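You operate a simulated robot arm through the tools that you are given. There is no shell and no other tool. Be economical: measure what you need, move in short steps, check, and stop when the job is done.

The job below is to be done with a simulated robot arm. You get a single attempt, and the scene is never put back.

JOB
Set the crusher gap on the 2 mm slip gauge.
Fine: slide the gauge into the slot, wind the handwheel in till the block bears on it, then stand the gauge back in its stand.

The check looks at the end state, three seconds after you hand in, the way a careful person would. Anything else that was tipped, shoved, dropped, spilled or broken makes it a failure.

ROBOT AND FRAMES
A 6-joint arm with a two-finger gripper on a trunk, on a base that drives. Base frame: it is fixed to the floor where the robot stands at the start and does not move with it; the origin is under the middle of the robot, x ahead of it, y to its left, z up; the surface under the hand at the start is at about z = 850. Lengths are in mm, angles in rad, forces in N, time in s.
It reaches about 1298 mm from its shoulder. Its first joint turns from -2.601 to 2.601 rad. Places, roughly: gauge slot [700, 0, 1000]; roller crusher [700, 100, 1000]. Payload 1.57 kg.
The tool frame sits at the grasp point between the pads (the TCP): z along the fingers, y along the line on which they close. The tips reach 21 mm beyond it. Largest opening 70 mm; the body of the gripper starts 50 mm behind the TCP.
Orientation is that of the tool frame in the base frame, as a unit quaternion [w, x, y, z]. With the fingers straight down and closing along the base's y, the tool's x points along the base's -x, its y along +y and its z along -z.

CONTROLS
- The arm moves only by the tool apply_moves. Its argument "increments" is a list of rows, each an object of numbers (a shift or turn left out is 0, a gripper value left out holds the last): "tx", "ty", "tz": the shift along the tool's x, y, z in units of 30 mm (1.0 is 30 mm); "wx", "wy", "wz": the turn, a rotation vector about the tool's x, y, z in units of 4 degrees (1.0 is 4 degrees); "grip": the opening in per cent of the stroke, from 0 (shut) to 100 (fully open). In form: [{"tx": .., "ty": .., "tz": .., "wx": .., "wy": .., "wz": .., "grip": ..}, ...]. A call has 1 to 12 rows; each row shifts and turns the commanded pose from where the row before left it, along the tool's axes as they then stand. A call with a number of a shift or a turn outside -1 to 1 is refused whole. A row lasts 0.2 s, in which the tool goes at most 50 mm and 0.15 rad; a call with a longer step from one row to the next is refused whole, and so is a gripper value outside its range. A pose out of reach is approached as far as the arm can. The call stops where the force on the tool passes 60 N (or 10 N more than at its start, if that is more) or the arm is blocked; 0.2 s more then pass. The fingers move at their own pace and stop on an object; they squeeze with about 29 N. The grip force told is the motor's: it shows also when the fingers shut on nothing. Time passes only in rows, and 0.2 s behind the last, so rows that do not move let the fingers close. The reply holds the time, the measured pose of the TCP, the force on the tool along the base axes, the opening and the grip force, in the units named above and with some noise, with the torque about the TCP (base axes, N m) and any sound that the robot's microphone picked up.
- Cameras (640 x 400 px; columns grow to the right, rows downward): "scene" is now at [29.1, 172.5, 1879.2]; the picture's right is [0.05, -1.00, 0.00], its down [-0.78, -0.04, -0.63] and it looks along [0.63, 0.03, -0.78] (base axes); focal length 284 px, centre (320, 200). "wrist" rides on the gripper at [79, 4, -81] in the tool frame; the picture's right is [-0.05, 1.00, 0.00], its down [-0.67, -0.04, -0.74] and it looks along [-0.74, -0.04, 0.67] (tool axes); focal length 256 px, centre (320, 200). There is no depth. A picture from a camera that has moved, and an enlarged one, comes with that camera's place and axes in the base frame and with its lens. The place of the scene camera against the robot may be out by one fixed shift of up to 18 mm in any direction.
- grab_frame(camera): a new picture of that camera. The clock stands still meanwhile.
- move_column(by): slides the trunk up (or, below 0, down) by that many mm; the arm and the scene camera ride with it, the base frame stays. It gives what a move gives, with no picture.
- drive_base(legs): drives the robot by 1 to 6 legs, each [ahead, turn to the left] in mm and rad, along the robot's own axes; the way and the turn of a leg run together, so that a leg with both is an arc; at most 1500 mm and 3.142 rad a leg. The arm and the cameras ride along, it lands a little off, and it stops where it bumps. It gives what a move gives.
- aim_head(pan, tilt): turns the head with the scene camera to pan (to the left, within 2.705 rad either way) and tilt (down, from -0.506 to 1.204), counted from straight ahead of the robot. It gives what a move gives.
- inspect(camera, box): a new picture of the part [left, top, right, bottom] of that camera's present view, enlarged. The clock stands still meanwhile.
- sign_off(): hands the job in; it is judged then, once.

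Go step by step. Nothing tells you exact positions but the pictures and the camera data: compare them with the known pose of the tool, close in by small moves and look again before you grip or let go. The budget is 120 turns and 82 pictures, counting those below and the enlarged ones. Unless the task says otherwise, let go and move clear before handing in, and close with one line.

The tools are called after "Call:" as name(argument=value, ...) on one line, values as JSON. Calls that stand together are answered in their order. apply_moves: Moves the arm, as the interface text tells. Its arguments: {"type":"object","properties":{"increments":{"type":"array"}},"required":["increments"]} The other tools are called the same way: move_column (by) slides the trunk up or down; drive_base (legs) drives the base; aim_head (pan, tilt) turns the head that bears the scene camera; grab_frame (camera) takes a picture; inspect (camera, box) takes an enlarged picture of a part of a camera's view; sign_off () hands the job in.

At the start:

```text
time_s: 0.0
tool_pos: [919.1, 169.7, 1233.4]
ee_rot: [0.0, 0.004, 1.0, 0.0]
ft_force: [0.9, 0.0, -0.2]
ft_torque: [0.01, -0.05, 0.0]
grip_width: 70.2
grip_force: 0.1
trunk travel left (down, up): [-916.0, 54.0]
robot x, y, heading: [2.1, -1.4, -0.006]
head pan, tilt: [0.052, 0.89]
```

scene: 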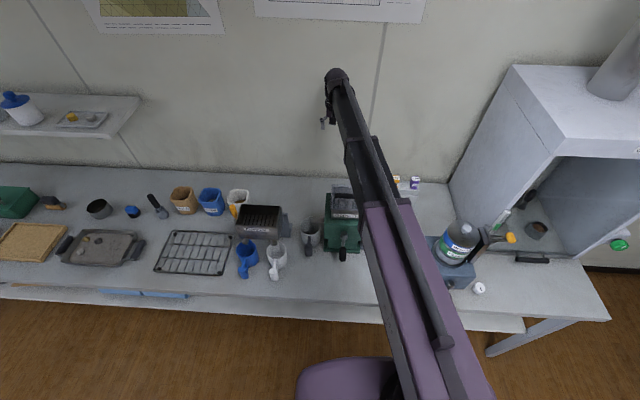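
wrist: 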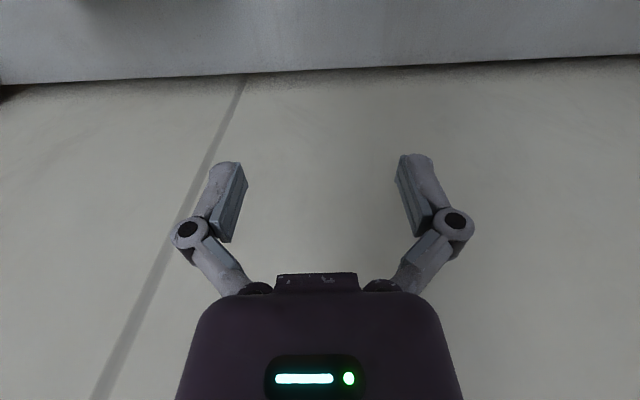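

I see a bench with a green crusher near picture column 340, partly hidden by the arm. I'll enlarge that part to find the slot, handwheel and gauge stand.

Call:
inspect(camera="scene", box=[220, 160, 440, 300])

Call:
inspect(camera="scene", box=[380, 150, 560, 310])

```text
2.86 times, centred on (330, 230) of scene
camera zoom: at [29.1, 172.5, 1879.2], right [0.05, -1.0, 0.0], down [-0.78, -0.04, -0.63], along [0.63, 0.03, -0.78], focal length 810 px, centre (291, 114)
```

zoom: 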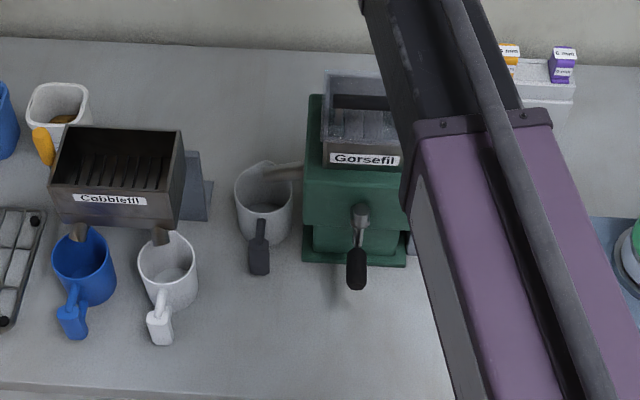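

```text
2.50 times, centred on (470, 230) of scene
camera zoom: at [29.1, 172.5, 1879.2], right [0.05, -1.0, 0.0], down [-0.78, -0.04, -0.63], along [0.63, 0.03, -0.78], focal length 709 px, centre (-55, 125)
```

zoom: 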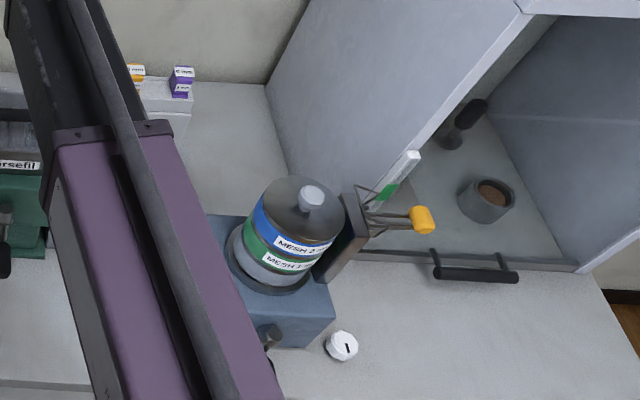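

The arm hides the right side of the crusher and the gauge stand. I'll swing the arm to the left.

Call:
apply_moves(increments=[{"ty": 1, "tz": -0.3}, {"ty": 1, "tz": -0.3}, {"ty": 1, "tx": 0.5, "tz": -0.3}, {"ty": 1, "tx": 0.5}, {"ty": 1, "tx": 0.5}, {"ty": 1, "tx": 0.5}, {"ty": 1, "tx": 0.5}, {"ty": 1, "tx": 0.5}, {"ty": 1, "tx": 0.5}, {"ty": 1, "tx": 0.5}, {"ty": 1, "tx": 0.5}, {"ty": 1, "tx": 0.5}])

Call:
grab_frame(camera="scene")

```text
time_s: 2.6
tool_pos: [772.4, 532.5, 1234.5]
ee_rot: [0.0, 0.003, 1.0, 0.0]
ft_force: [0.6, 0.4, -0.7]
ft_torque: [-0.01, 0.01, 0.02]
grip_width: 70.1
grip_force: 0.1
out of reach, approached as far as the arm can: row 1, 2, 3
trunk travel left (down, up): [-916.0, 54.0]
robot x, y, heading: [-3.2, -1.7, 0.001]
head pan, tilt: [0.052, 0.89]
```

```text
77 pictures are left
camera scene: at [28.6, 173.4, 1879.2], right [0.05, -1.0, 0.0], down [-0.78, -0.04, -0.63], along [0.63, 0.03, -0.78], focal length 284 px, centre (320, 200)
```

scene: 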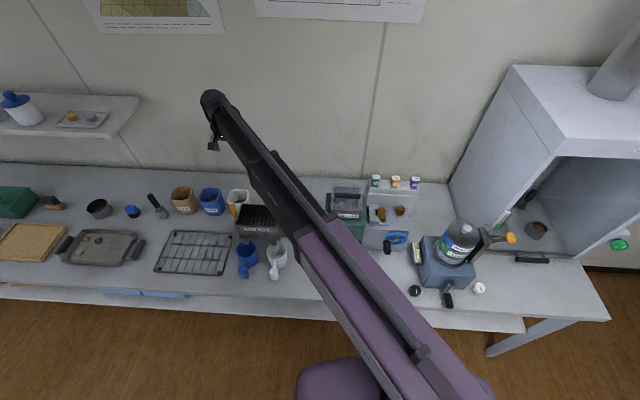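

Call:
inspect(camera="scene", box=[320, 165, 440, 240])

Call:
inspect(camera="scene", box=[380, 210, 500, 310])

```text
5.33 times, centred on (380, 202) of scene
camera zoom: at [28.6, 173.4, 1879.2], right [0.05, -1.0, 0.0], down [-0.78, -0.04, -0.63], along [0.63, 0.03, -0.78], focal length 1513 px, centre (0, 187)
```

zoom: 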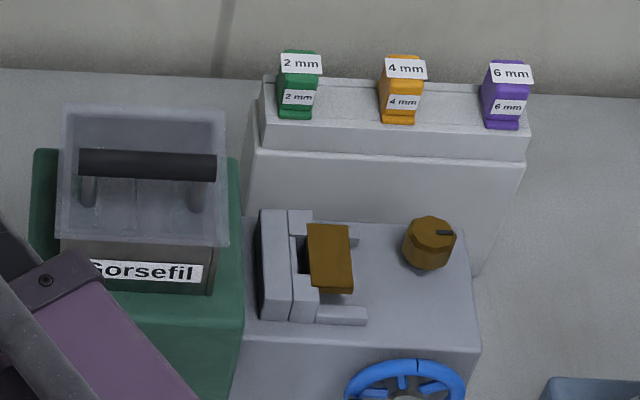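

```text
4.00 times, centred on (440, 260) of scene
camera zoom: at [28.6, 173.4, 1879.2], right [0.05, -1.0, 0.0], down [-0.78, -0.04, -0.63], along [0.63, 0.03, -0.78], focal length 1135 px, centre (-160, -40)
```

zoom: 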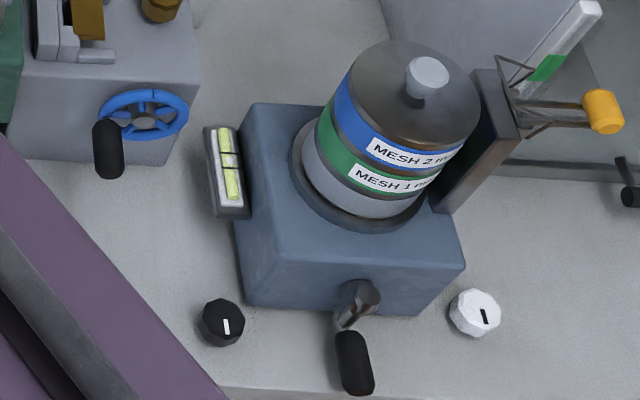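

The slot machine (jaw, brass block, blue handwheel with handle) is right of the green crusher. The gauge stand, with 2, 4 and 6 mm gauges, is behind it. I'll bring the wrist camera over for a close view.

Call:
apply_moves(increments=[{"ty": -1, "tx": 0.5}, {"ty": -1, "tx": 0.5}, {"ty": -1, "tx": 0.5}, {"ty": -1, "tx": 0.5}, {"ty": -1, "tx": 0.5}, {"ty": -1, "tx": 0.5}, {"ty": -1, "tx": 0.5}, {"ty": -1, "tx": 0.5}, {"ty": -1, "tx": 0.5}, {"ty": -1, "tx": 0.5}, {"ty": -1, "tx": 0.5}, {"ty": -1, "tx": 0.5}])

Call:
apply_moves(increments=[{"ty": -1}, {"ty": -1}, {"ty": -1}, {"ty": -1}, {"ty": -1}, {"ty": -1}, {"ty": -0.3}])

Call:
grab_frame(camera="wrist")

```text
time_s: 5.2
tool_pos: [587.4, 170.5, 1235.3]
ee_rot: [0.0, 0.003, 1.0, 0.001]
ft_force: [-0.1, -0.6, 0.0]
ft_torque: [-0.02, -0.01, 0.03]
grip_width: 69.8
grip_force: 0.0
trunk travel left (down, up): [-916.0, 54.0]
robot x, y, heading: [3.3, -0.1, 0.002]
head pan, tilt: [0.052, 0.89]
```

```text
time_s: 6.8
tool_pos: [588.5, -18.3, 1235.9]
ee_rot: [0.0, 0.003, 1.0, 0.0]
ft_force: [0.6, 0.5, 0.2]
ft_torque: [0.02, -0.01, -0.01]
grip_width: 70.0
grip_force: 0.1
trunk travel left (down, up): [-916.0, 54.0]
robot x, y, heading: [0.7, 2.9, 0.003]
head pan, tilt: [0.052, 0.89]
```

```text
74 pictures are left
camera wrist: at [508.6, -14.8, 1316.8], right [0.06, 1.0, 0.0], down [0.67, -0.04, 0.74], along [0.74, -0.04, -0.67], focal length 256 px, centre (320, 200)
```

wrist: 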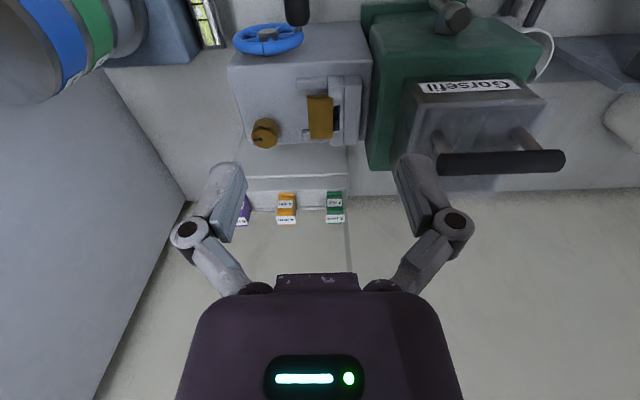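

Good view. I'll enlarge the stand and the slot.

Call:
inspect(camera="wrist", box=[225, 140, 385, 240])

Call:
inspect(camera="wrist", box=[220, 60, 380, 160])

```text
4.00 times, centred on (305, 190) of wrist
camera zoom: at [508.6, -14.8, 1316.8], right [0.06, 1.0, 0.0], down [0.67, -0.04, 0.74], along [0.74, -0.04, -0.67], focal length 1024 px, centre (380, 240)
```

zoom: 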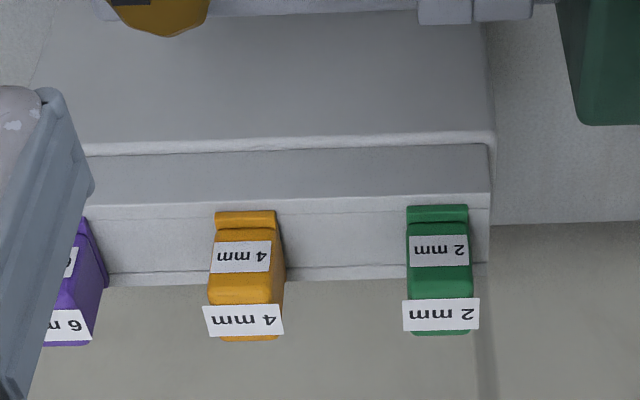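

```text
4.00 times, centred on (300, 110) of wrist
camera zoom: at [508.6, -14.8, 1316.8], right [0.06, 1.0, 0.0], down [0.67, -0.04, 0.74], along [0.74, -0.04, -0.67], focal length 1024 px, centre (400, 560)
```

zoom: 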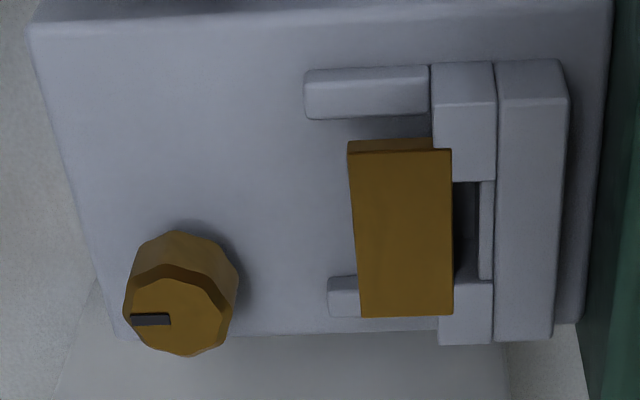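

The 2 mm gauge head is at about (787, -8, 1079) and the slot at about (693, -2, 1000). I'll go closer to the stand.

Call:
apply_moves(increments=[{"tx": -1, "tz": 1}, {"tx": -1, "tz": 1}, {"tx": -0.5, "tz": 0.7, "ty": 0.3}])

Call:
grab_frame(camera="wrist")

Call:
inspect(camera="wrist", box=[250, 100, 410, 200])

```text
time_s: 7.6
tool_pos: [664.6, -7.6, 1234.3]
ee_rot: [0.0, 0.003, 1.0, 0.0]
ft_force: [-0.9, 0.1, -0.4]
ft_torque: [-0.02, -0.03, 0.0]
grip_width: 70.1
grip_force: 0.1
out of reach, approached as far as the arm can: row 1, 2, 3
trunk travel left (down, up): [-916.0, 54.0]
robot x, y, heading: [-2.7, 1.6, 0.003]
head pan, tilt: [0.052, 0.89]
```

```text
71 pictures are left
camera wrist: at [585.2, -4.3, 1316.7], right [0.06, 1.0, 0.0], down [0.67, -0.04, 0.74], along [0.74, -0.04, -0.67], focal length 256 px, centre (320, 200)
```

wrist: 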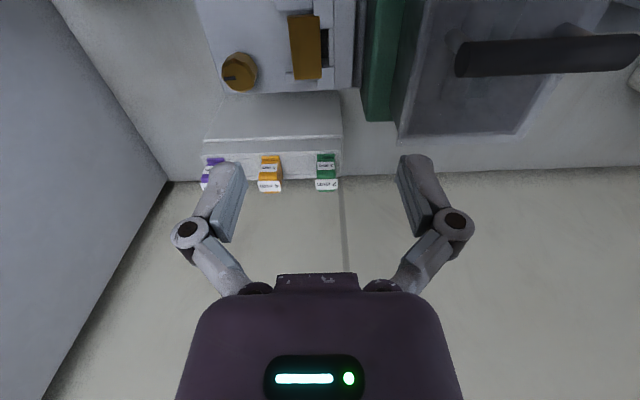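

```text
4.00 times, centred on (330, 150) of wrist
camera zoom: at [585.2, -4.3, 1316.7], right [0.06, 1.0, 0.0], down [0.67, -0.04, 0.74], along [0.74, -0.04, -0.67], focal length 1024 px, centre (280, 400)
```

zoom: 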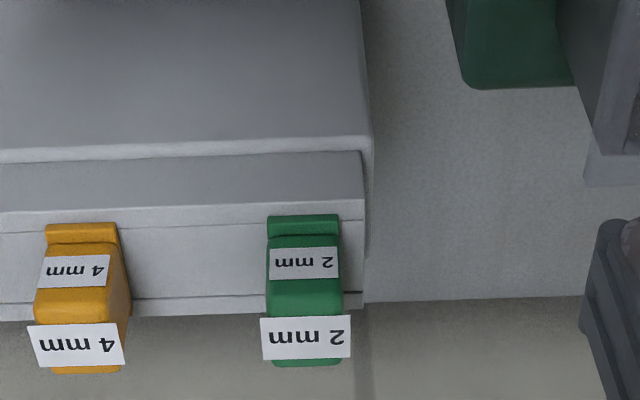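

The arm won't go lower at this trunk height, so I'll lower the trunk.

Call:
move_column(by=-90)

Call:
grab_frame(camera="wrist")

Call:
grab_frame(camera="scene")

```text
time_s: 8.8
tool_pos: [663.9, -8.9, 1145.2]
ee_rot: [0.0, 0.004, 1.0, 0.0]
ft_force: [0.3, -0.3, 0.0]
ft_torque: [0.0, 0.0, -0.01]
grip_width: 70.0
grip_force: 0.1
trunk travel left (down, up): [-826.0, 144.0]
robot x, y, heading: [0.0, 1.5, 0.0]
head pan, tilt: [0.052, 0.89]
```

```text
69 pictures are left
camera wrist: at [584.6, -4.9, 1226.9], right [0.06, 1.0, 0.0], down [0.67, -0.04, 0.74], along [0.74, -0.04, -0.67], focal length 256 px, centre (320, 200)
```

wrist: 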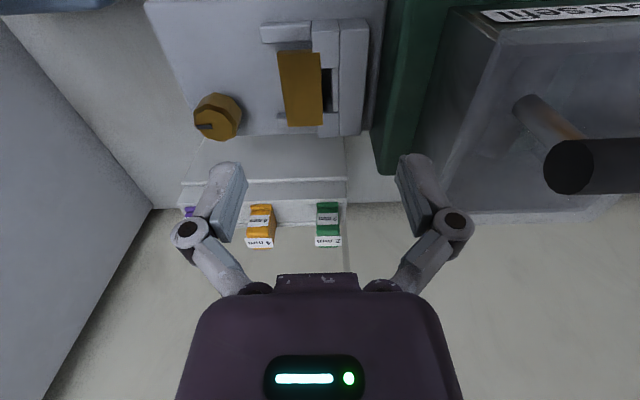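

```text
68 pictures are left
camera scene: at [28.9, 172.4, 1789.3], right [0.05, -1.0, 0.0], down [-0.78, -0.04, -0.63], along [0.63, 0.03, -0.78], focal length 284 px, centre (320, 200)
```

scene: 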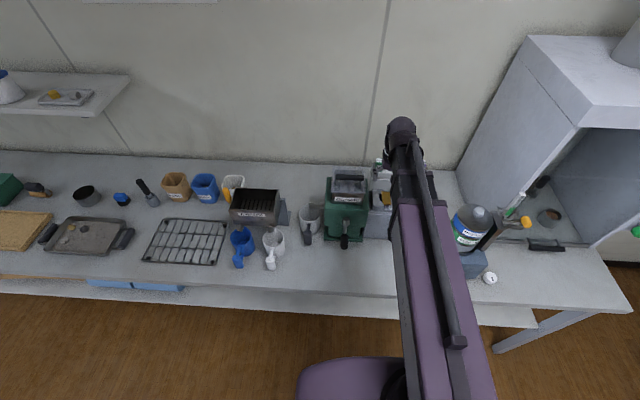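

Call:
inspect(camera="wrist", box=[280, 180, 376, 260])

Call:
inspect(camera="wrist", box=[250, 10, 380, 150])

```text
5.00 times, centred on (328, 220) of wrist
camera zoom: at [584.6, -4.9, 1226.9], right [0.06, 1.0, 0.0], down [0.67, -0.04, 0.74], along [0.74, -0.04, -0.67], focal length 1280 px, centre (280, 100)
```

zoom: 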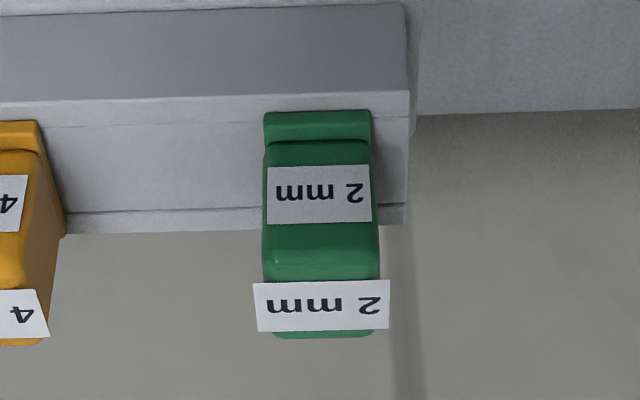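

```text
2.86 times, centred on (315, 80) of wrist
camera zoom: at [584.6, -4.9, 1226.9], right [0.06, 1.0, 0.0], down [0.67, -0.04, 0.74], along [0.74, -0.04, -0.67], focal length 731 px, centre (334, 543)
```

zoom: 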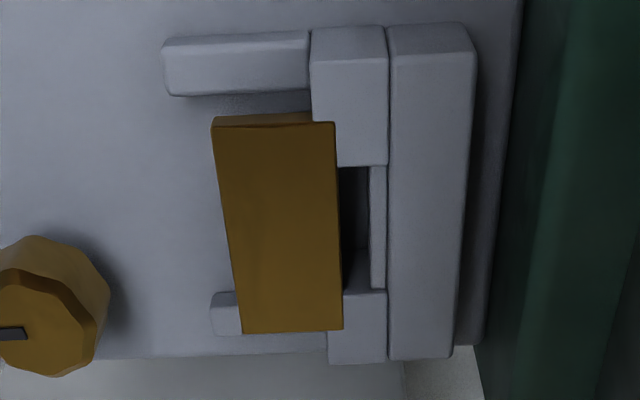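

The head spans about x 808–836, y -21 to 4, with its top near z 1071. I'll move over it, narrow the opening, and look from above.

Call:
apply_moves(increments=[{"tx": -1, "grip": 75}, {"tx": -1}, {"tx": -1}, {"tx": -0.3}])

Call:
grab_frame(camera="wrist")

```text
time_s: 9.8
tool_pos: [761.9, -8.9, 1144.2]
ee_rot: [0.0, 0.004, 1.0, 0.0]
ft_force: [-0.2, -0.1, -0.7]
ft_torque: [0.02, -0.02, 0.0]
grip_width: 52.5
grip_force: 0.0
trunk travel left (down, up): [-826.0, 144.0]
robot x, y, heading: [2.3, 1.5, 0.004]
head pan, tilt: [0.052, 0.89]
```

```text
65 pictures are left
camera wrist: at [682.9, -4.7, 1226.9], right [0.06, 1.0, 0.0], down [0.67, -0.04, 0.74], along [0.74, -0.04, -0.67], focal length 256 px, centre (320, 200)
```

wrist: 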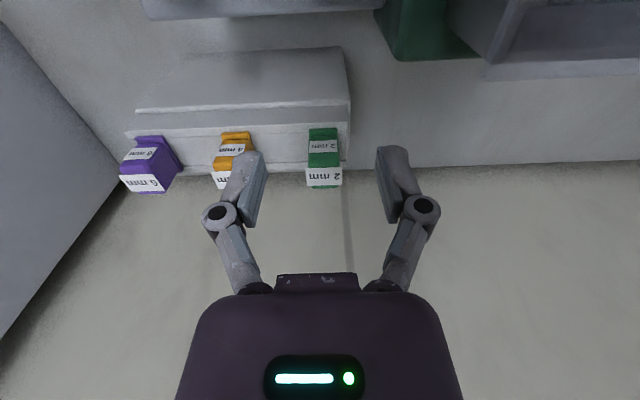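

Refined: head centre about (827, -9.5), top about 1068. Moving above it, then down in part.

Call:
apply_moves(increments=[{"tx": -1}, {"tx": -1}, {"tx": -0.13, "ty": -0.02}, {"tz": 1}])

Call:
grab_frame(camera="wrist")

Call:
grab_frame(camera="scene")

```text
time_s: 10.8
tool_pos: [825.0, -10.1, 1144.9]
ee_rot: [0.0, 0.003, 1.0, 0.0]
ft_force: [0.1, 0.5, -0.3]
ft_torque: [0.02, -0.01, -0.02]
grip_width: 52.8
grip_force: 0.0
out of reach, approached as far as the arm can: row 4
trunk travel left (down, up): [-826.0, 144.0]
robot x, y, heading: [0.7, -2.9, 0.001]
head pan, tilt: [0.052, 0.89]
```

```text
64 pictures are left
camera wrist: at [746.6, -6.8, 1226.7], right [0.06, 1.0, 0.0], down [0.67, -0.04, 0.74], along [0.74, -0.04, -0.67], focal length 256 px, centre (320, 200)
```

wrist: 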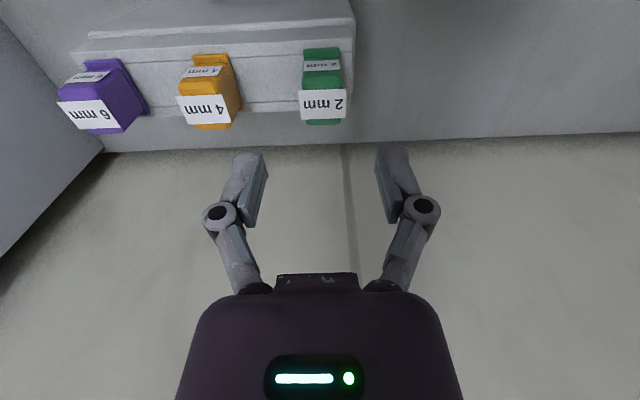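

```text
63 pictures are left
camera scene: at [29.2, 172.5, 1789.2], right [0.05, -1.0, 0.0], down [-0.78, -0.04, -0.63], along [0.63, 0.03, -0.78], focal length 284 px, centre (320, 200)
```

scene: 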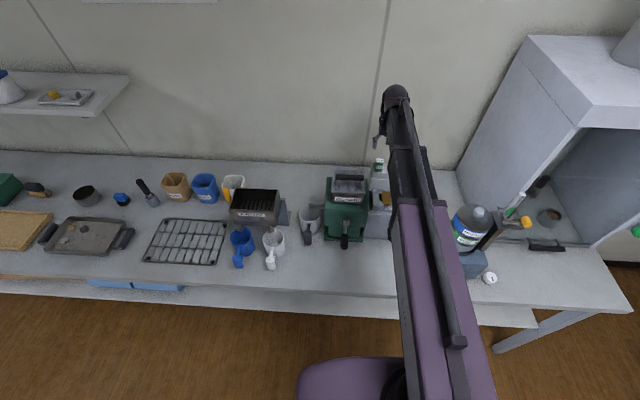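

Everything lines up: TCP at (825, -10), head top centre at (828, -9.7, 1070). I'll lower with the trunk and check before gripping.

Call:
apply_moves(increments=[{"tx": -0.08}])

Call:
move_column(by=-60)

Call:
grab_frame(camera="wrist")

```text
time_s: 11.2
tool_pos: [828.0, -11.6, 1144.7]
ee_rot: [0.0, 0.003, 1.0, 0.0]
ft_force: [0.0, -0.2, 0.2]
ft_torque: [0.02, -0.01, 0.01]
grip_width: 52.5
grip_force: 0.1
trunk travel left (down, up): [-826.0, 144.0]
robot x, y, heading: [1.6, 1.9, 0.0]
head pan, tilt: [0.052, 0.89]
```

```text
time_s: 12.2
tool_pos: [827.6, -11.1, 1085.1]
ee_rot: [0.0, 0.004, 1.0, 0.0]
ft_force: [-0.3, 0.1, 0.1]
ft_torque: [0.01, -0.02, 0.02]
grip_width: 52.6
grip_force: 0.0
trunk travel left (down, up): [-766.0, 204.0]
robot x, y, heading: [-1.4, -1.2, -0.0]
head pan, tilt: [0.052, 0.89]
```

```text
62 pictures are left
camera wrist: at [748.9, -7.2, 1166.9], right [0.06, 1.0, 0.0], down [0.67, -0.04, 0.74], along [0.74, -0.04, -0.67], focal length 256 px, centre (320, 200)
```

wrist: 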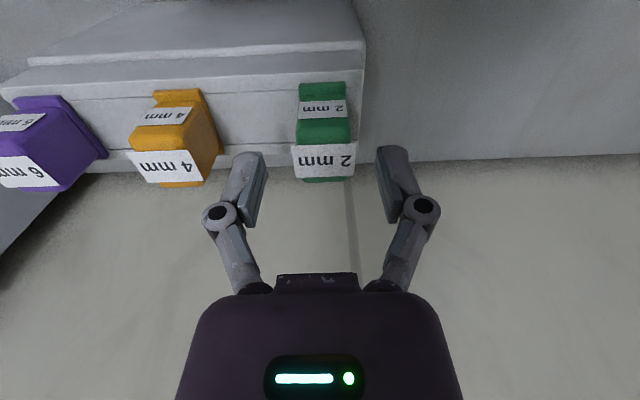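

Call:
apply_moves(increments=[{"ty": 0.06}])

Call:
move_column(by=-22)

Call:
grab_frame(camera="wrist")

```text
time_s: 12.7
tool_pos: [827.8, -8.5, 1085.2]
ee_rot: [0.0, 0.004, 1.0, 0.0]
ft_force: [-0.4, 0.1, 0.3]
ft_torque: [-0.02, -0.01, 0.0]
grip_width: 52.4
grip_force: 0.1
trunk travel left (down, up): [-766.0, 204.0]
robot x, y, heading: [1.1, 0.4, 0.003]
head pan, tilt: [0.052, 0.89]
```

```text
time_s: 13.3
tool_pos: [827.9, -10.0, 1062.8]
ee_rot: [0.0, 0.004, 1.0, 0.0]
ft_force: [-0.3, 0.0, -0.2]
ft_torque: [0.01, -0.02, 0.04]
grip_width: 52.5
grip_force: 0.2
trunk travel left (down, up): [-744.0, 226.0]
robot x, y, heading: [0.7, 4.0, 0.0]
head pan, tilt: [0.052, 0.89]
```

```text
61 pictures are left
camera wrist: at [748.7, -5.0, 1144.8], right [0.06, 1.0, 0.0], down [0.67, -0.04, 0.74], along [0.74, -0.04, -0.67], focal length 256 px, centre (320, 200)
```

wrist: 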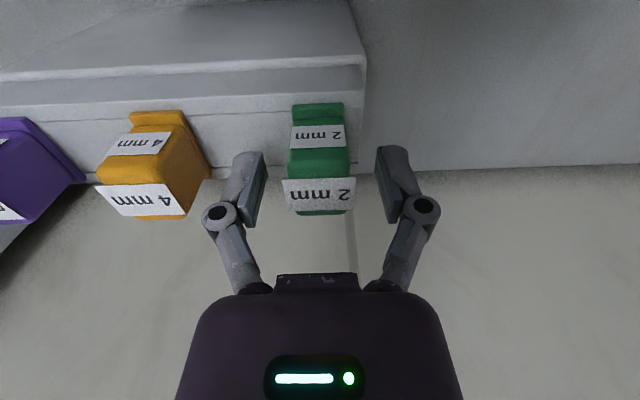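

Fingers straddle the head. Closing now.

Call:
apply_moves(increments=[{"grip": 30}, {"grip": 0}, {}, {}, {}])

Call:
grab_frame(camera="wrist")

```text
time_s: 14.5
tool_pos: [827.7, -8.2, 1063.7]
ee_rot: [0.0, 0.003, 1.0, 0.0]
ft_force: [-1.0, 0.6, 1.5]
ft_torque: [-0.01, 0.05, -0.01]
grip_width: 25.2
grip_force: 28.8
trunk travel left (down, up): [-744.0, 226.0]
robot x, y, heading: [1.4, 0.7, 0.006]
head pan, tilt: [0.052, 0.89]
```

```text
60 pictures are left
camera wrist: at [748.7, -5.0, 1144.9], right [0.06, 1.0, 0.0], down [0.67, -0.04, 0.74], along [0.74, -0.04, -0.67], focal length 256 px, centre (320, 200)
```

wrist: 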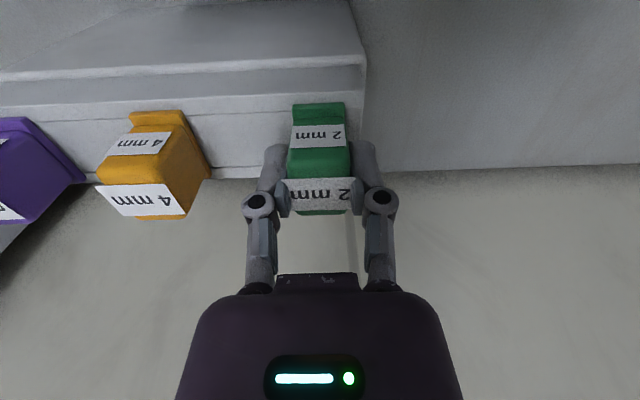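

The gauge is held 25 mm wide, with TCP about (827.8, -9, 1063.3). I'll lift straight up with the trunk.

Call:
move_column(by=30)

Call:
move_column(by=70)

Call:
grab_frame(camera="wrist")

Call:
grab_frame(camera="scene")

```text
time_s: 15.3
tool_pos: [827.6, -9.4, 1091.3]
ee_rot: [0.0, 0.004, 1.0, 0.0]
ft_force: [-0.9, 0.7, 0.3]
ft_torque: [-0.01, -0.01, -0.01]
grip_width: 25.1
grip_force: 28.9
trunk travel left (down, up): [-774.0, 196.0]
robot x, y, heading: [1.0, 0.1, 0.009]
head pan, tilt: [0.052, 0.89]
```

```text
time_s: 16.4
tool_pos: [828.3, -8.0, 1162.6]
ee_rot: [-0.001, 0.003, 1.0, 0.0]
ft_force: [0.2, -0.1, -0.2]
ft_torque: [0.01, 0.02, -0.07]
grip_width: 24.9
grip_force: 29.3
trunk travel left (down, up): [-844.0, 126.0]
robot x, y, heading: [2.7, 2.0, 0.001]
head pan, tilt: [0.052, 0.89]
```

```text
59 pictures are left
camera wrist: at [748.9, -5.0, 1244.7], right [0.06, 1.0, 0.0], down [0.67, -0.04, 0.74], along [0.74, -0.04, -0.67], focal length 256 px, centre (320, 200)
```

wrist: 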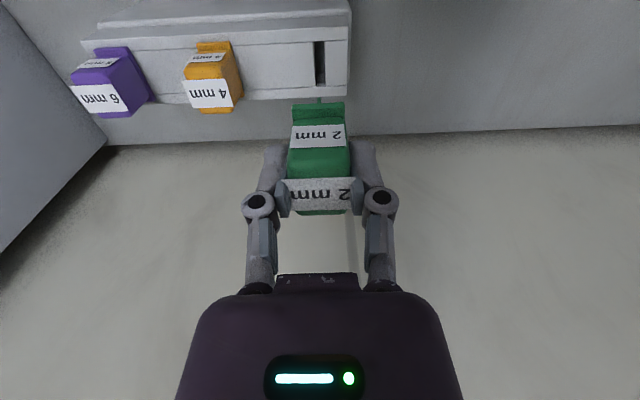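

```text
58 pictures are left
camera scene: at [29.3, 172.5, 1807.2], right [0.05, -1.0, 0.0], down [-0.78, -0.04, -0.63], along [0.63, 0.03, -0.78], focal length 284 px, centre (320, 200)
```

scene: 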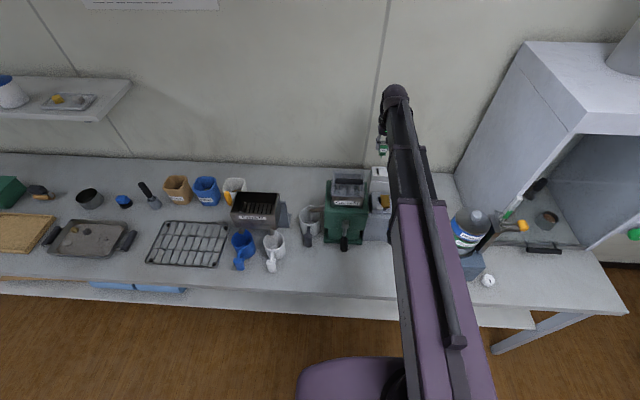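

The stand slot is thin along y, the same orientation as the machine's slot, so no turn is needed. I'll look at the blade.

Call:
inspect(camera="scene", box=[350, 120, 420, 220])

Call:
inspect(camera="wrist", box=[260, 20, 380, 120])

```text
4.00 times, centred on (385, 170) of scene
camera zoom: at [29.3, 172.5, 1807.2], right [0.05, -1.0, 0.0], down [-0.78, -0.04, -0.63], along [0.63, 0.03, -0.78], focal length 1135 px, centre (60, 320)
```

zoom: 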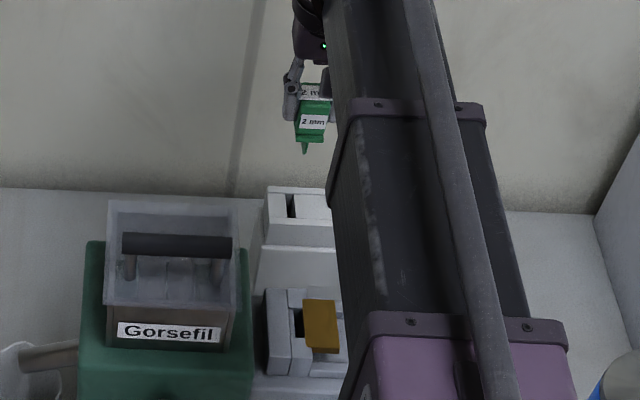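

```text
4.00 times, centred on (320, 70) of wrist
camera zoom: at [748.9, -5.0, 1244.7], right [0.06, 1.0, 0.0], down [0.67, -0.04, 0.74], along [0.74, -0.04, -0.67], focal length 1024 px, centre (320, 720)
```

zoom: 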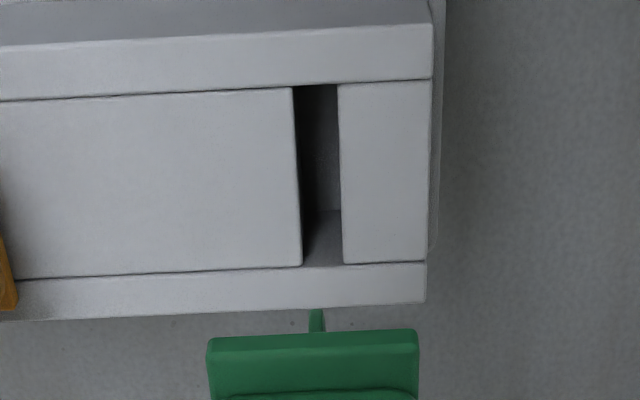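

The blade is thin along y with the shape hidden below the collar. I'll bring it back over the machine slot to measure.

Call:
apply_moves(increments=[{"tx": 1}, {"tx": 1}, {"tx": 1}, {"tx": 1}, {"tx": 0.5}])

Call:
grab_frame(camera="wrist")

Call:
inspect(camera="wrist", box=[260, 0, 380, 120])

Call:
inspect(camera="scene", box=[350, 120, 430, 240])

```text
time_s: 17.6
tool_pos: [691.8, -6.5, 1162.1]
ee_rot: [0.0, 0.004, 1.0, -0.001]
ft_force: [0.1, -0.1, -0.8]
ft_torque: [0.0, -0.02, -0.01]
grip_width: 25.0
grip_force: 29.3
trunk travel left (down, up): [-844.0, 126.0]
robot x, y, heading: [0.8, -1.9, 0.003]
head pan, tilt: [0.052, 0.89]
```

```text
55 pictures are left
camera wrist: at [612.8, -3.5, 1244.9], right [0.06, 1.0, 0.0], down [0.67, -0.04, 0.75], along [0.74, -0.04, -0.67], focal length 256 px, centre (320, 200)
```

wrist: 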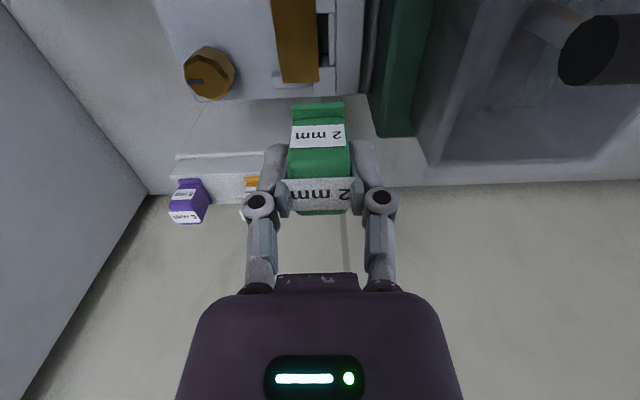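

```text
3.33 times, centred on (320, 60) of wrist
camera zoom: at [612.8, -3.5, 1244.9], right [0.06, 1.0, 0.0], down [0.67, -0.04, 0.75], along [0.74, -0.04, -0.67], focal length 853 px, centre (320, 667)
```

zoom: 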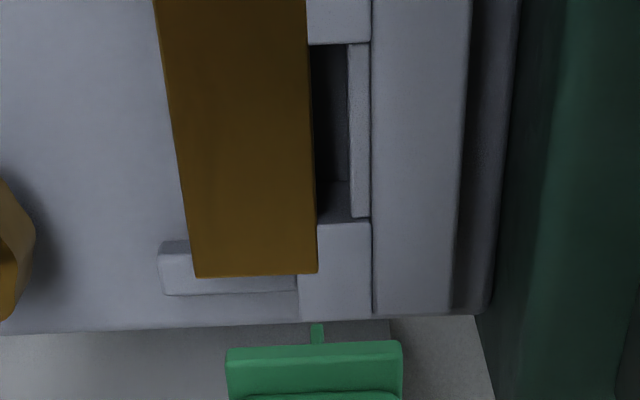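

```text
3.33 times, centred on (390, 180) of scene
camera zoom: at [28.8, 172.4, 1807.3], right [0.05, -1.0, 0.0], down [-0.78, -0.04, -0.63], along [0.63, 0.03, -0.78], focal length 946 px, centre (87, 267)
```

zoom: 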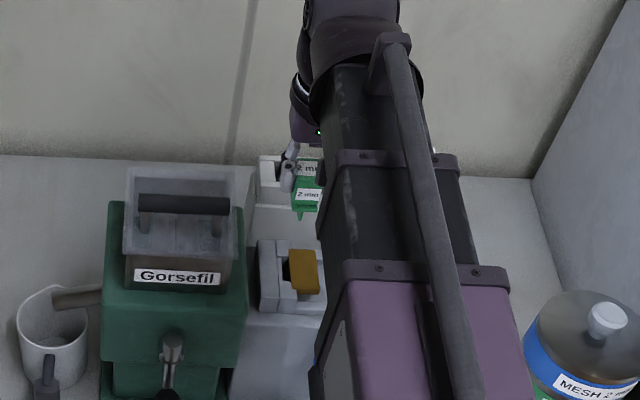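

The measured machine slot spans x 657–691 at top z about 1030, and it is about 7 mm wide, centred 3–4 mm to the +y side of the tool. I'll shift to it, lower partway with the trunk, and look again.

Call:
apply_moves(increments=[{"tx": 0.53, "ty": 0.12}])

Call:
move_column(by=-65)

Call:
grab_frame(camera="wrist")

Call:
inspect(camera="wrist", box=[260, 0, 380, 120])

Call:
inspect(camera="scene", box=[360, 140, 420, 230])

```text
time_s: 18.0
tool_pos: [675.0, -3.8, 1163.6]
ee_rot: [0.0, 0.003, 1.0, 0.0]
ft_force: [0.6, 0.1, -0.3]
ft_torque: [0.02, -0.01, 0.0]
grip_width: 24.9
grip_force: 29.1
trunk travel left (down, up): [-844.0, 126.0]
robot x, y, heading: [1.0, -1.9, 0.003]
head pan, tilt: [0.052, 0.89]
```

```text
time_s: 19.0
tool_pos: [677.2, -4.0, 1098.6]
ee_rot: [0.0, 0.003, 1.0, -0.001]
ft_force: [0.5, 0.3, -1.3]
ft_torque: [0.0, 0.02, -0.03]
grip_width: 24.9
grip_force: 28.7
trunk travel left (down, up): [-779.0, 191.0]
robot x, y, heading: [3.3, 0.3, 0.001]
head pan, tilt: [0.052, 0.89]
```

```text
52 pictures are left
camera wrist: at [597.7, 0.0, 1179.8], right [0.06, 1.0, 0.0], down [0.67, -0.04, 0.74], along [0.74, -0.04, -0.67], focal length 256 px, centre (320, 200)
```

wrist: 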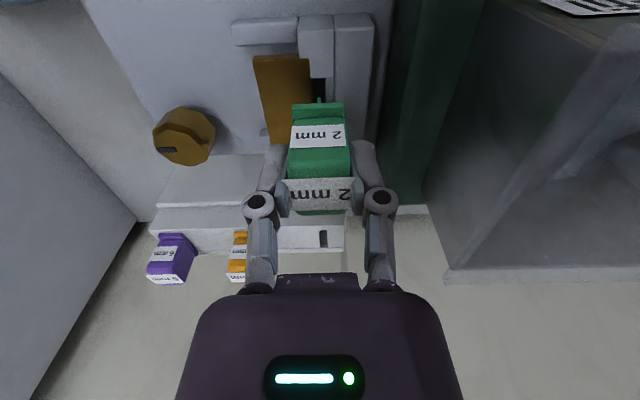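

```text
3.33 times, centred on (320, 60) of wrist
camera zoom: at [597.7, 0.0, 1179.8], right [0.06, 1.0, 0.0], down [0.67, -0.04, 0.74], along [0.74, -0.04, -0.67], focal length 853 px, centre (320, 667)
```

zoom: 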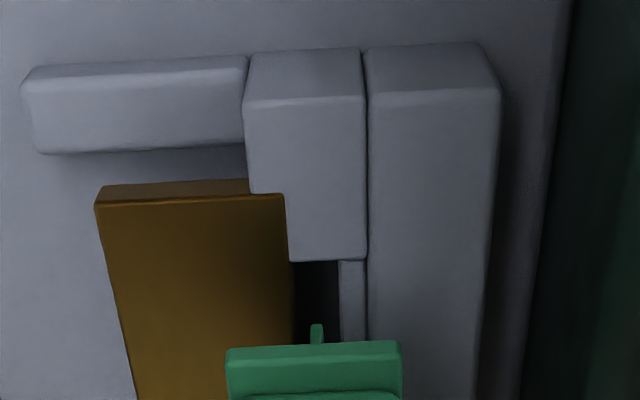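

```text
4.44 times, centred on (390, 185) of scene
camera zoom: at [29.0, 172.4, 1742.3], right [0.05, -1.0, 0.0], down [-0.78, -0.04, -0.63], along [0.63, 0.03, -0.78], focal length 1261 px, centre (9, 267)
```

zoom: 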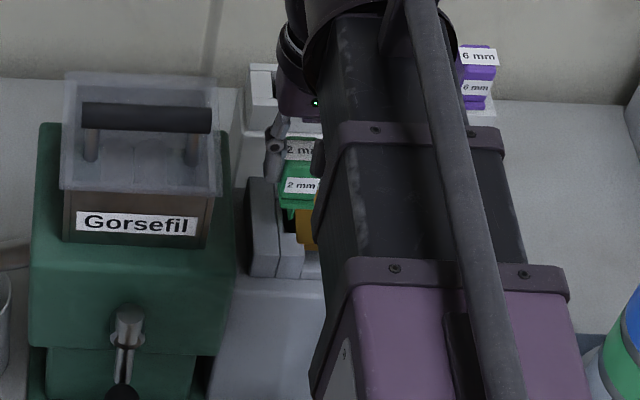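

Blade and slot are aligned within about a millimetre. I'll lower in short steps, watching the force.

Call:
move_column(by=-18)

Call:
inspect(camera="wrist", box=[260, 20, 380, 120])

```text
time_s: 19.6
tool_pos: [675.5, -3.1, 1079.8]
ee_rot: [-0.001, 0.003, 1.0, 0.0]
ft_force: [-10.8, -0.5, -5.1]
ft_torque: [0.02, 0.6, -0.02]
grip_width: 25.0
grip_force: 29.1
trunk travel left (down, up): [-761.0, 209.0]
robot x, y, heading: [-0.7, 4.1, 0.004]
head pan, tilt: [0.052, 0.89]
```

```text
4.00 times, centred on (320, 70) of wrist
camera zoom: at [596.2, 0.1, 1162.2], right [0.06, 1.0, 0.0], down [0.67, -0.04, 0.74], along [0.74, -0.04, -0.67], focal length 1024 px, centre (320, 720)
```

zoom: 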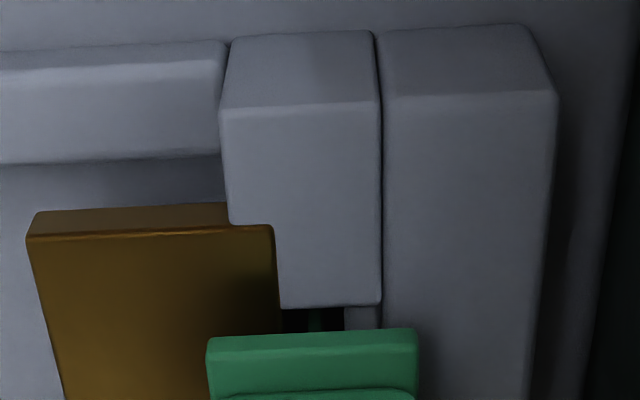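

A side force of -10.8 N in x shows the blade's rear edge touching the far lug. I'll ease 2 mm toward -x.

Call:
apply_moves(increments=[{"tx": 0.07}, {}])

```text
time_s: 20.2
tool_pos: [674.5, -2.5, 1079.7]
ee_rot: [0.001, 0.003, 1.0, 0.001]
ft_force: [-3.5, -0.8, -0.2]
ft_torque: [-0.05, 0.15, -0.04]
grip_width: 24.9
grip_force: 29.2
trunk travel left (down, up): [-761.0, 209.0]
robot x, y, heading: [4.0, 1.9, 0.004]
head pan, tilt: [0.052, 0.89]
```

Call:
apply_moves(increments=[{"tx": 0.04}, {}])

Call:
move_column(by=-6)

Call:
inspect(camera="wrist", box=[260, 20, 380, 120])

```text
time_s: 20.9
tool_pos: [674.0, -2.6, 1080.4]
ee_rot: [0.001, 0.004, 1.0, 0.0]
ft_force: [0.0, -0.3, -0.7]
ft_torque: [-0.01, 0.01, -0.04]
grip_width: 24.8
grip_force: 28.7
trunk travel left (down, up): [-761.0, 209.0]
robot x, y, heading: [3.0, 2.3, 0.003]
head pan, tilt: [0.052, 0.89]
```

```text
time_s: 21.4
tool_pos: [673.8, -3.1, 1073.8]
ee_rot: [0.0, 0.003, 1.0, -0.001]
ft_force: [-1.0, -0.8, -0.3]
ft_torque: [0.03, 0.0, 0.01]
grip_width: 24.8
grip_force: 28.8
trunk travel left (down, up): [-755.0, 215.0]
robot x, y, heading: [1.9, 0.2, 0.004]
head pan, tilt: [0.052, 0.89]
```

```text
4.00 times, centred on (320, 70) of wrist
camera zoom: at [594.5, 0.4, 1155.8], right [0.06, 1.0, 0.0], down [0.67, -0.04, 0.74], along [0.74, -0.04, -0.67], focal length 1024 px, centre (320, 720)
```

zoom: 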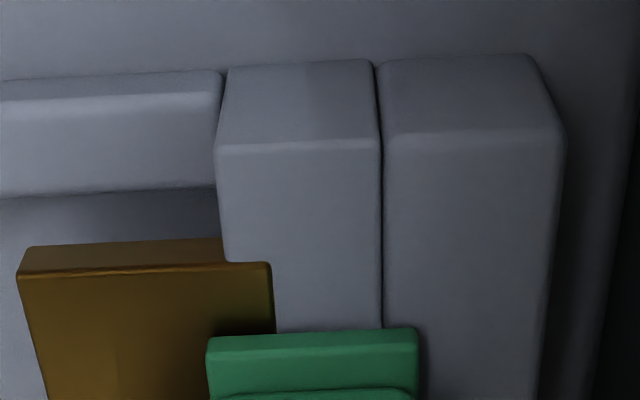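

Forces are at zero, so the blade is in. Continuing down.

Call:
move_column(by=-6)

Call:
move_column(by=-4)

Call:
inspect(camera="wrist", box=[260, 20, 380, 120])

```text
time_s: 21.9
tool_pos: [672.2, -3.0, 1068.2]
ee_rot: [0.002, 0.004, 1.0, -0.001]
ft_force: [4.3, 0.7, 21.1]
ft_torque: [-0.03, -0.22, 0.0]
grip_width: 25.0
grip_force: 28.8
trunk travel left (down, up): [-749.0, 221.0]
robot x, y, heading: [2.5, 1.2, 0.002]
head pan, tilt: [0.052, 0.89]
```

```text
time_s: 22.5
tool_pos: [671.7, -1.9, 1064.0]
ee_rot: [-0.001, 0.004, 1.0, 0.0]
ft_force: [0.5, -0.1, 18.0]
ft_torque: [-0.01, -0.03, 0.05]
grip_width: 24.9
grip_force: 29.1
trunk travel left (down, up): [-745.0, 225.0]
robot x, y, heading: [-0.4, 1.0, 0.002]
head pan, tilt: [0.052, 0.89]
```

```text
4.00 times, centred on (320, 70) of wrist
camera zoom: at [593.1, 0.4, 1146.5], right [0.06, 1.0, 0.0], down [0.67, -0.04, 0.75], along [0.74, -0.04, -0.67], focal length 1024 px, centre (320, 720)
```

zoom: 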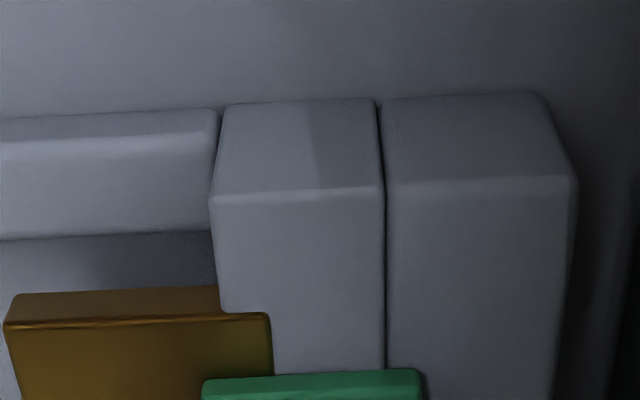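

The gauge bottomed with about 20 N upward, and it slid up in the fingers by a few mm. I'll release it gently and look.

Call:
apply_moves(increments=[{"grip": 42}, {"grip": 50}, {"grip": 60}, {}])

Call:
grab_frame(camera="wrist")

```text
time_s: 23.5
tool_pos: [673.0, -3.5, 1065.2]
ee_rot: [0.0, 0.003, 1.0, 0.0]
ft_force: [0.0, 0.7, -0.2]
ft_torque: [0.01, -0.02, 0.02]
grip_width: 42.0
grip_force: 0.0
trunk travel left (down, up): [-745.0, 225.0]
robot x, y, heading: [1.2, 0.6, -0.0]
head pan, tilt: [0.052, 0.89]
```

```text
46 pictures are left
camera wrist: at [594.6, 0.4, 1145.8], right [0.06, 1.0, 0.0], down [0.67, -0.04, 0.74], along [0.74, -0.04, -0.67], focal length 256 px, centre (320, 200)
```

wrist: 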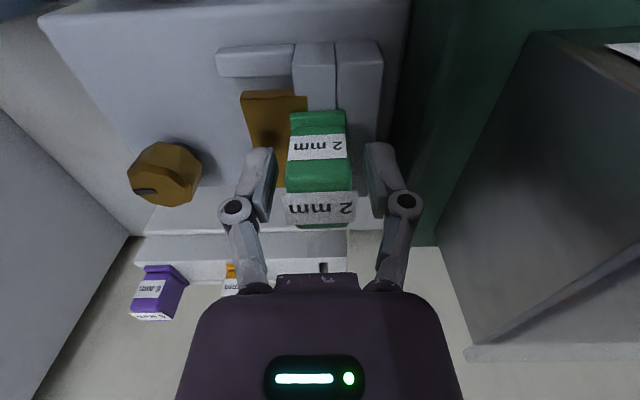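

The gauge stands by itself. I'll raise clear and back off toward the robot to view the handwheel and gauge.

Call:
move_column(by=90)

Call:
apply_moves(increments=[{"tx": 1}, {"tx": 1}, {"tx": 1}, {"tx": 1}, {"tx": 1}])

Call:
grab_frame(camera="wrist")

Call:
inspect(camera="wrist", box=[230, 90, 390, 190])

```text
time_s: 24.7
tool_pos: [673.5, -3.7, 1152.9]
ee_rot: [0.0, 0.003, 1.0, 0.0]
ft_force: [0.2, -0.2, 0.8]
ft_torque: [-0.01, 0.03, -0.02]
grip_width: 42.0
grip_force: 0.1
trunk travel left (down, up): [-835.0, 135.0]
robot x, y, heading: [1.6, 2.2, -0.004]
head pan, tilt: [0.052, 0.89]
```

```text
time_s: 25.9
tool_pos: [537.3, -2.4, 1154.1]
ee_rot: [0.0, 0.004, 1.0, 0.0]
ft_force: [1.0, 0.4, -0.2]
ft_torque: [0.02, 0.0, 0.0]
grip_width: 41.9
grip_force: 0.1
out of reach, approached as far as the arm can: row 5
trunk travel left (down, up): [-835.0, 135.0]
robot x, y, heading: [0.6, -1.6, 0.005]
head pan, tilt: [0.052, 0.89]
```

```text
45 pictures are left
camera wrist: at [458.9, 1.3, 1235.9], right [0.06, 1.0, 0.0], down [0.67, -0.04, 0.74], along [0.74, -0.04, -0.67], focal length 256 px, centre (320, 200)
```

wrist: 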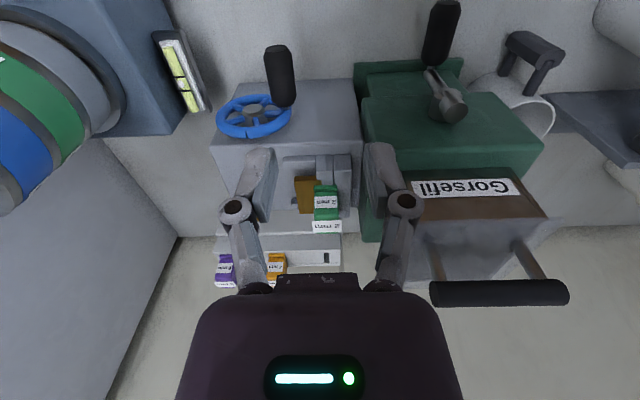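

```text
4.00 times, centred on (310, 140) of wrist
camera zoom: at [458.9, 1.3, 1235.9], right [0.06, 1.0, 0.0], down [0.67, -0.04, 0.74], along [0.74, -0.04, -0.67], focal length 1024 px, centre (360, 440)
```

zoom: 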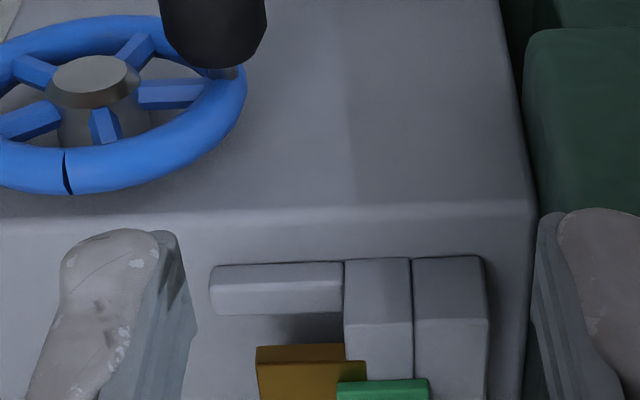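

The wheel is on the front face with the handle on its +y side. I'll back the base off 200 mm for room and a better view.

Call:
drive_base(legs=[[-200, 0]])

Call:
grab_frame(camera="wrist")

Call:
grab_frame(camera="scene")

```text
time_s: 27.7
tool_pos: [337.8, -3.5, 1154.8]
ee_rot: [0.0, 0.004, 1.0, 0.0]
ft_force: [0.4, -0.2, -0.2]
ft_torque: [0.0, -0.06, 0.01]
grip_width: 41.7
grip_force: 0.0
trunk travel left (down, up): [-835.0, 135.0]
robot x, y, heading: [-199.9, -1.9, 0.001]
head pan, tilt: [0.052, 0.89]
```

```text
43 pictures are left
camera wrist: at [258.7, 0.7, 1236.4], right [0.06, 1.0, 0.0], down [0.67, -0.04, 0.74], along [0.74, -0.05, -0.67], focal length 256 px, centre (320, 200)
```

wrist: 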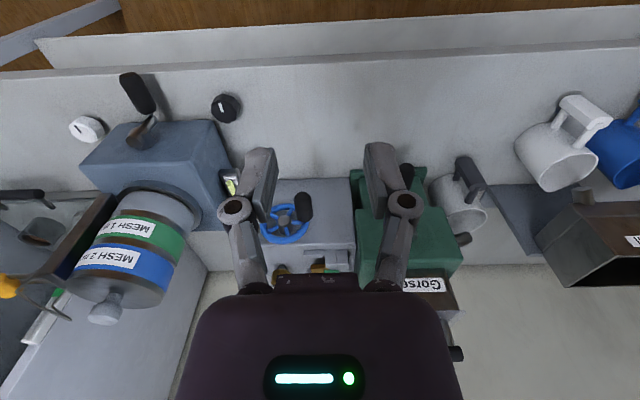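

```text
42 pictures are left
camera scene: at [-171.5, 172.2, 1798.3], right [0.05, -1.0, 0.0], down [-0.78, -0.04, -0.63], along [0.63, 0.03, -0.78], focal length 284 px, centre (320, 200)
```

scene: 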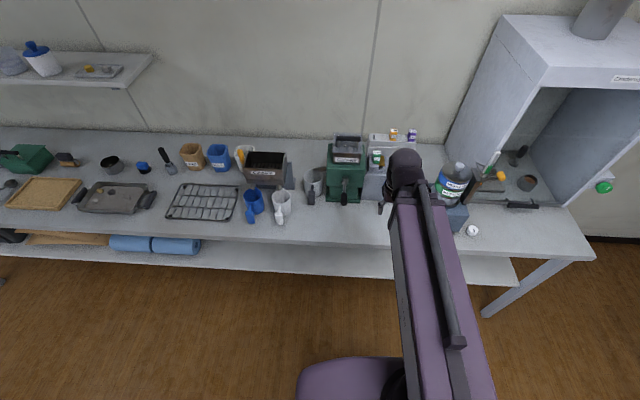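

Call:
inspect(camera="wrist", box=[245, 165, 365, 255])

```text
4.44 times, centred on (305, 210) of wrist
camera zoom: at [258.7, 0.7, 1236.4], right [0.06, 1.0, 0.0], down [0.67, -0.04, 0.74], along [0.74, -0.05, -0.67], focal length 1138 px, centre (387, 156)
```

zoom: 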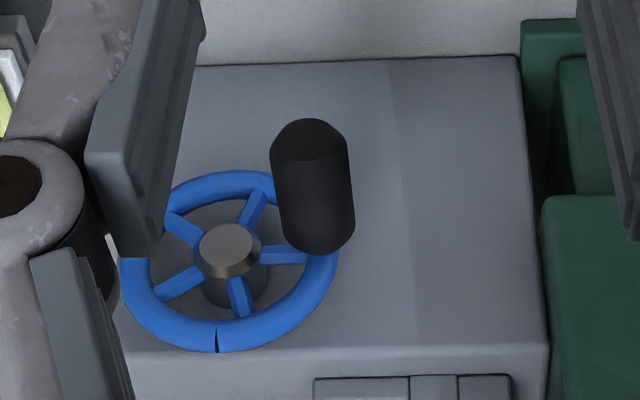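

Handwheel: hub about (600, -80, 972). Handle axis about (545–594, -43, 969), radius about 37, diameter about 27. I'll give the arm vertical room by raising the arm and lowering the trunk.

Call:
apply_moves(increments=[{"tz": -1, "grip": 85}, {"tz": -1}, {"tz": -1}, {"tz": -1}, {"tz": -1}, {"tz": -1}, {"tz": -1}, {"tz": -1}])

Call:
move_column(by=-290)

Call:
grab_frame(camera="scene")

```text
time_s: 29.5
tool_pos: [338.3, -2.9, 1153.7]
ee_rot: [-0.001, 0.003, 1.0, -0.001]
ft_force: [0.4, -0.3, 0.0]
ft_torque: [-0.04, 0.0, -0.03]
grip_width: 59.3
grip_force: 0.0
out of reach, approached as far as the arm can: row 1, 2, 3, 4, 5, 6, 7, 8
trunk travel left (down, up): [-835.0, 135.0]
robot x, y, heading: [-197.2, -0.9, 0.003]
head pan, tilt: [0.052, 0.89]
```

```text
time_s: 32.5
tool_pos: [337.8, -2.8, 863.6]
ee_rot: [-0.002, 0.003, 1.0, -0.001]
ft_force: [0.3, 0.1, -0.8]
ft_torque: [0.01, 0.01, -0.02]
grip_width: 59.6
grip_force: 0.0
trunk travel left (down, up): [-545.0, 425.0]
robot x, y, heading: [-202.6, 0.2, -0.0]
head pan, tilt: [0.052, 0.89]
```

```text
40 pictures are left
camera scene: at [-170.0, 172.2, 1508.3], right [0.05, -1.0, 0.0], down [-0.78, -0.04, -0.63], along [0.63, 0.03, -0.78], focal length 284 px, centre (320, 200)
```

scene: 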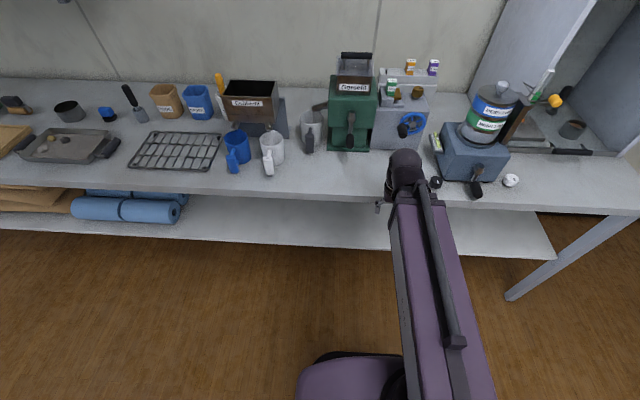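

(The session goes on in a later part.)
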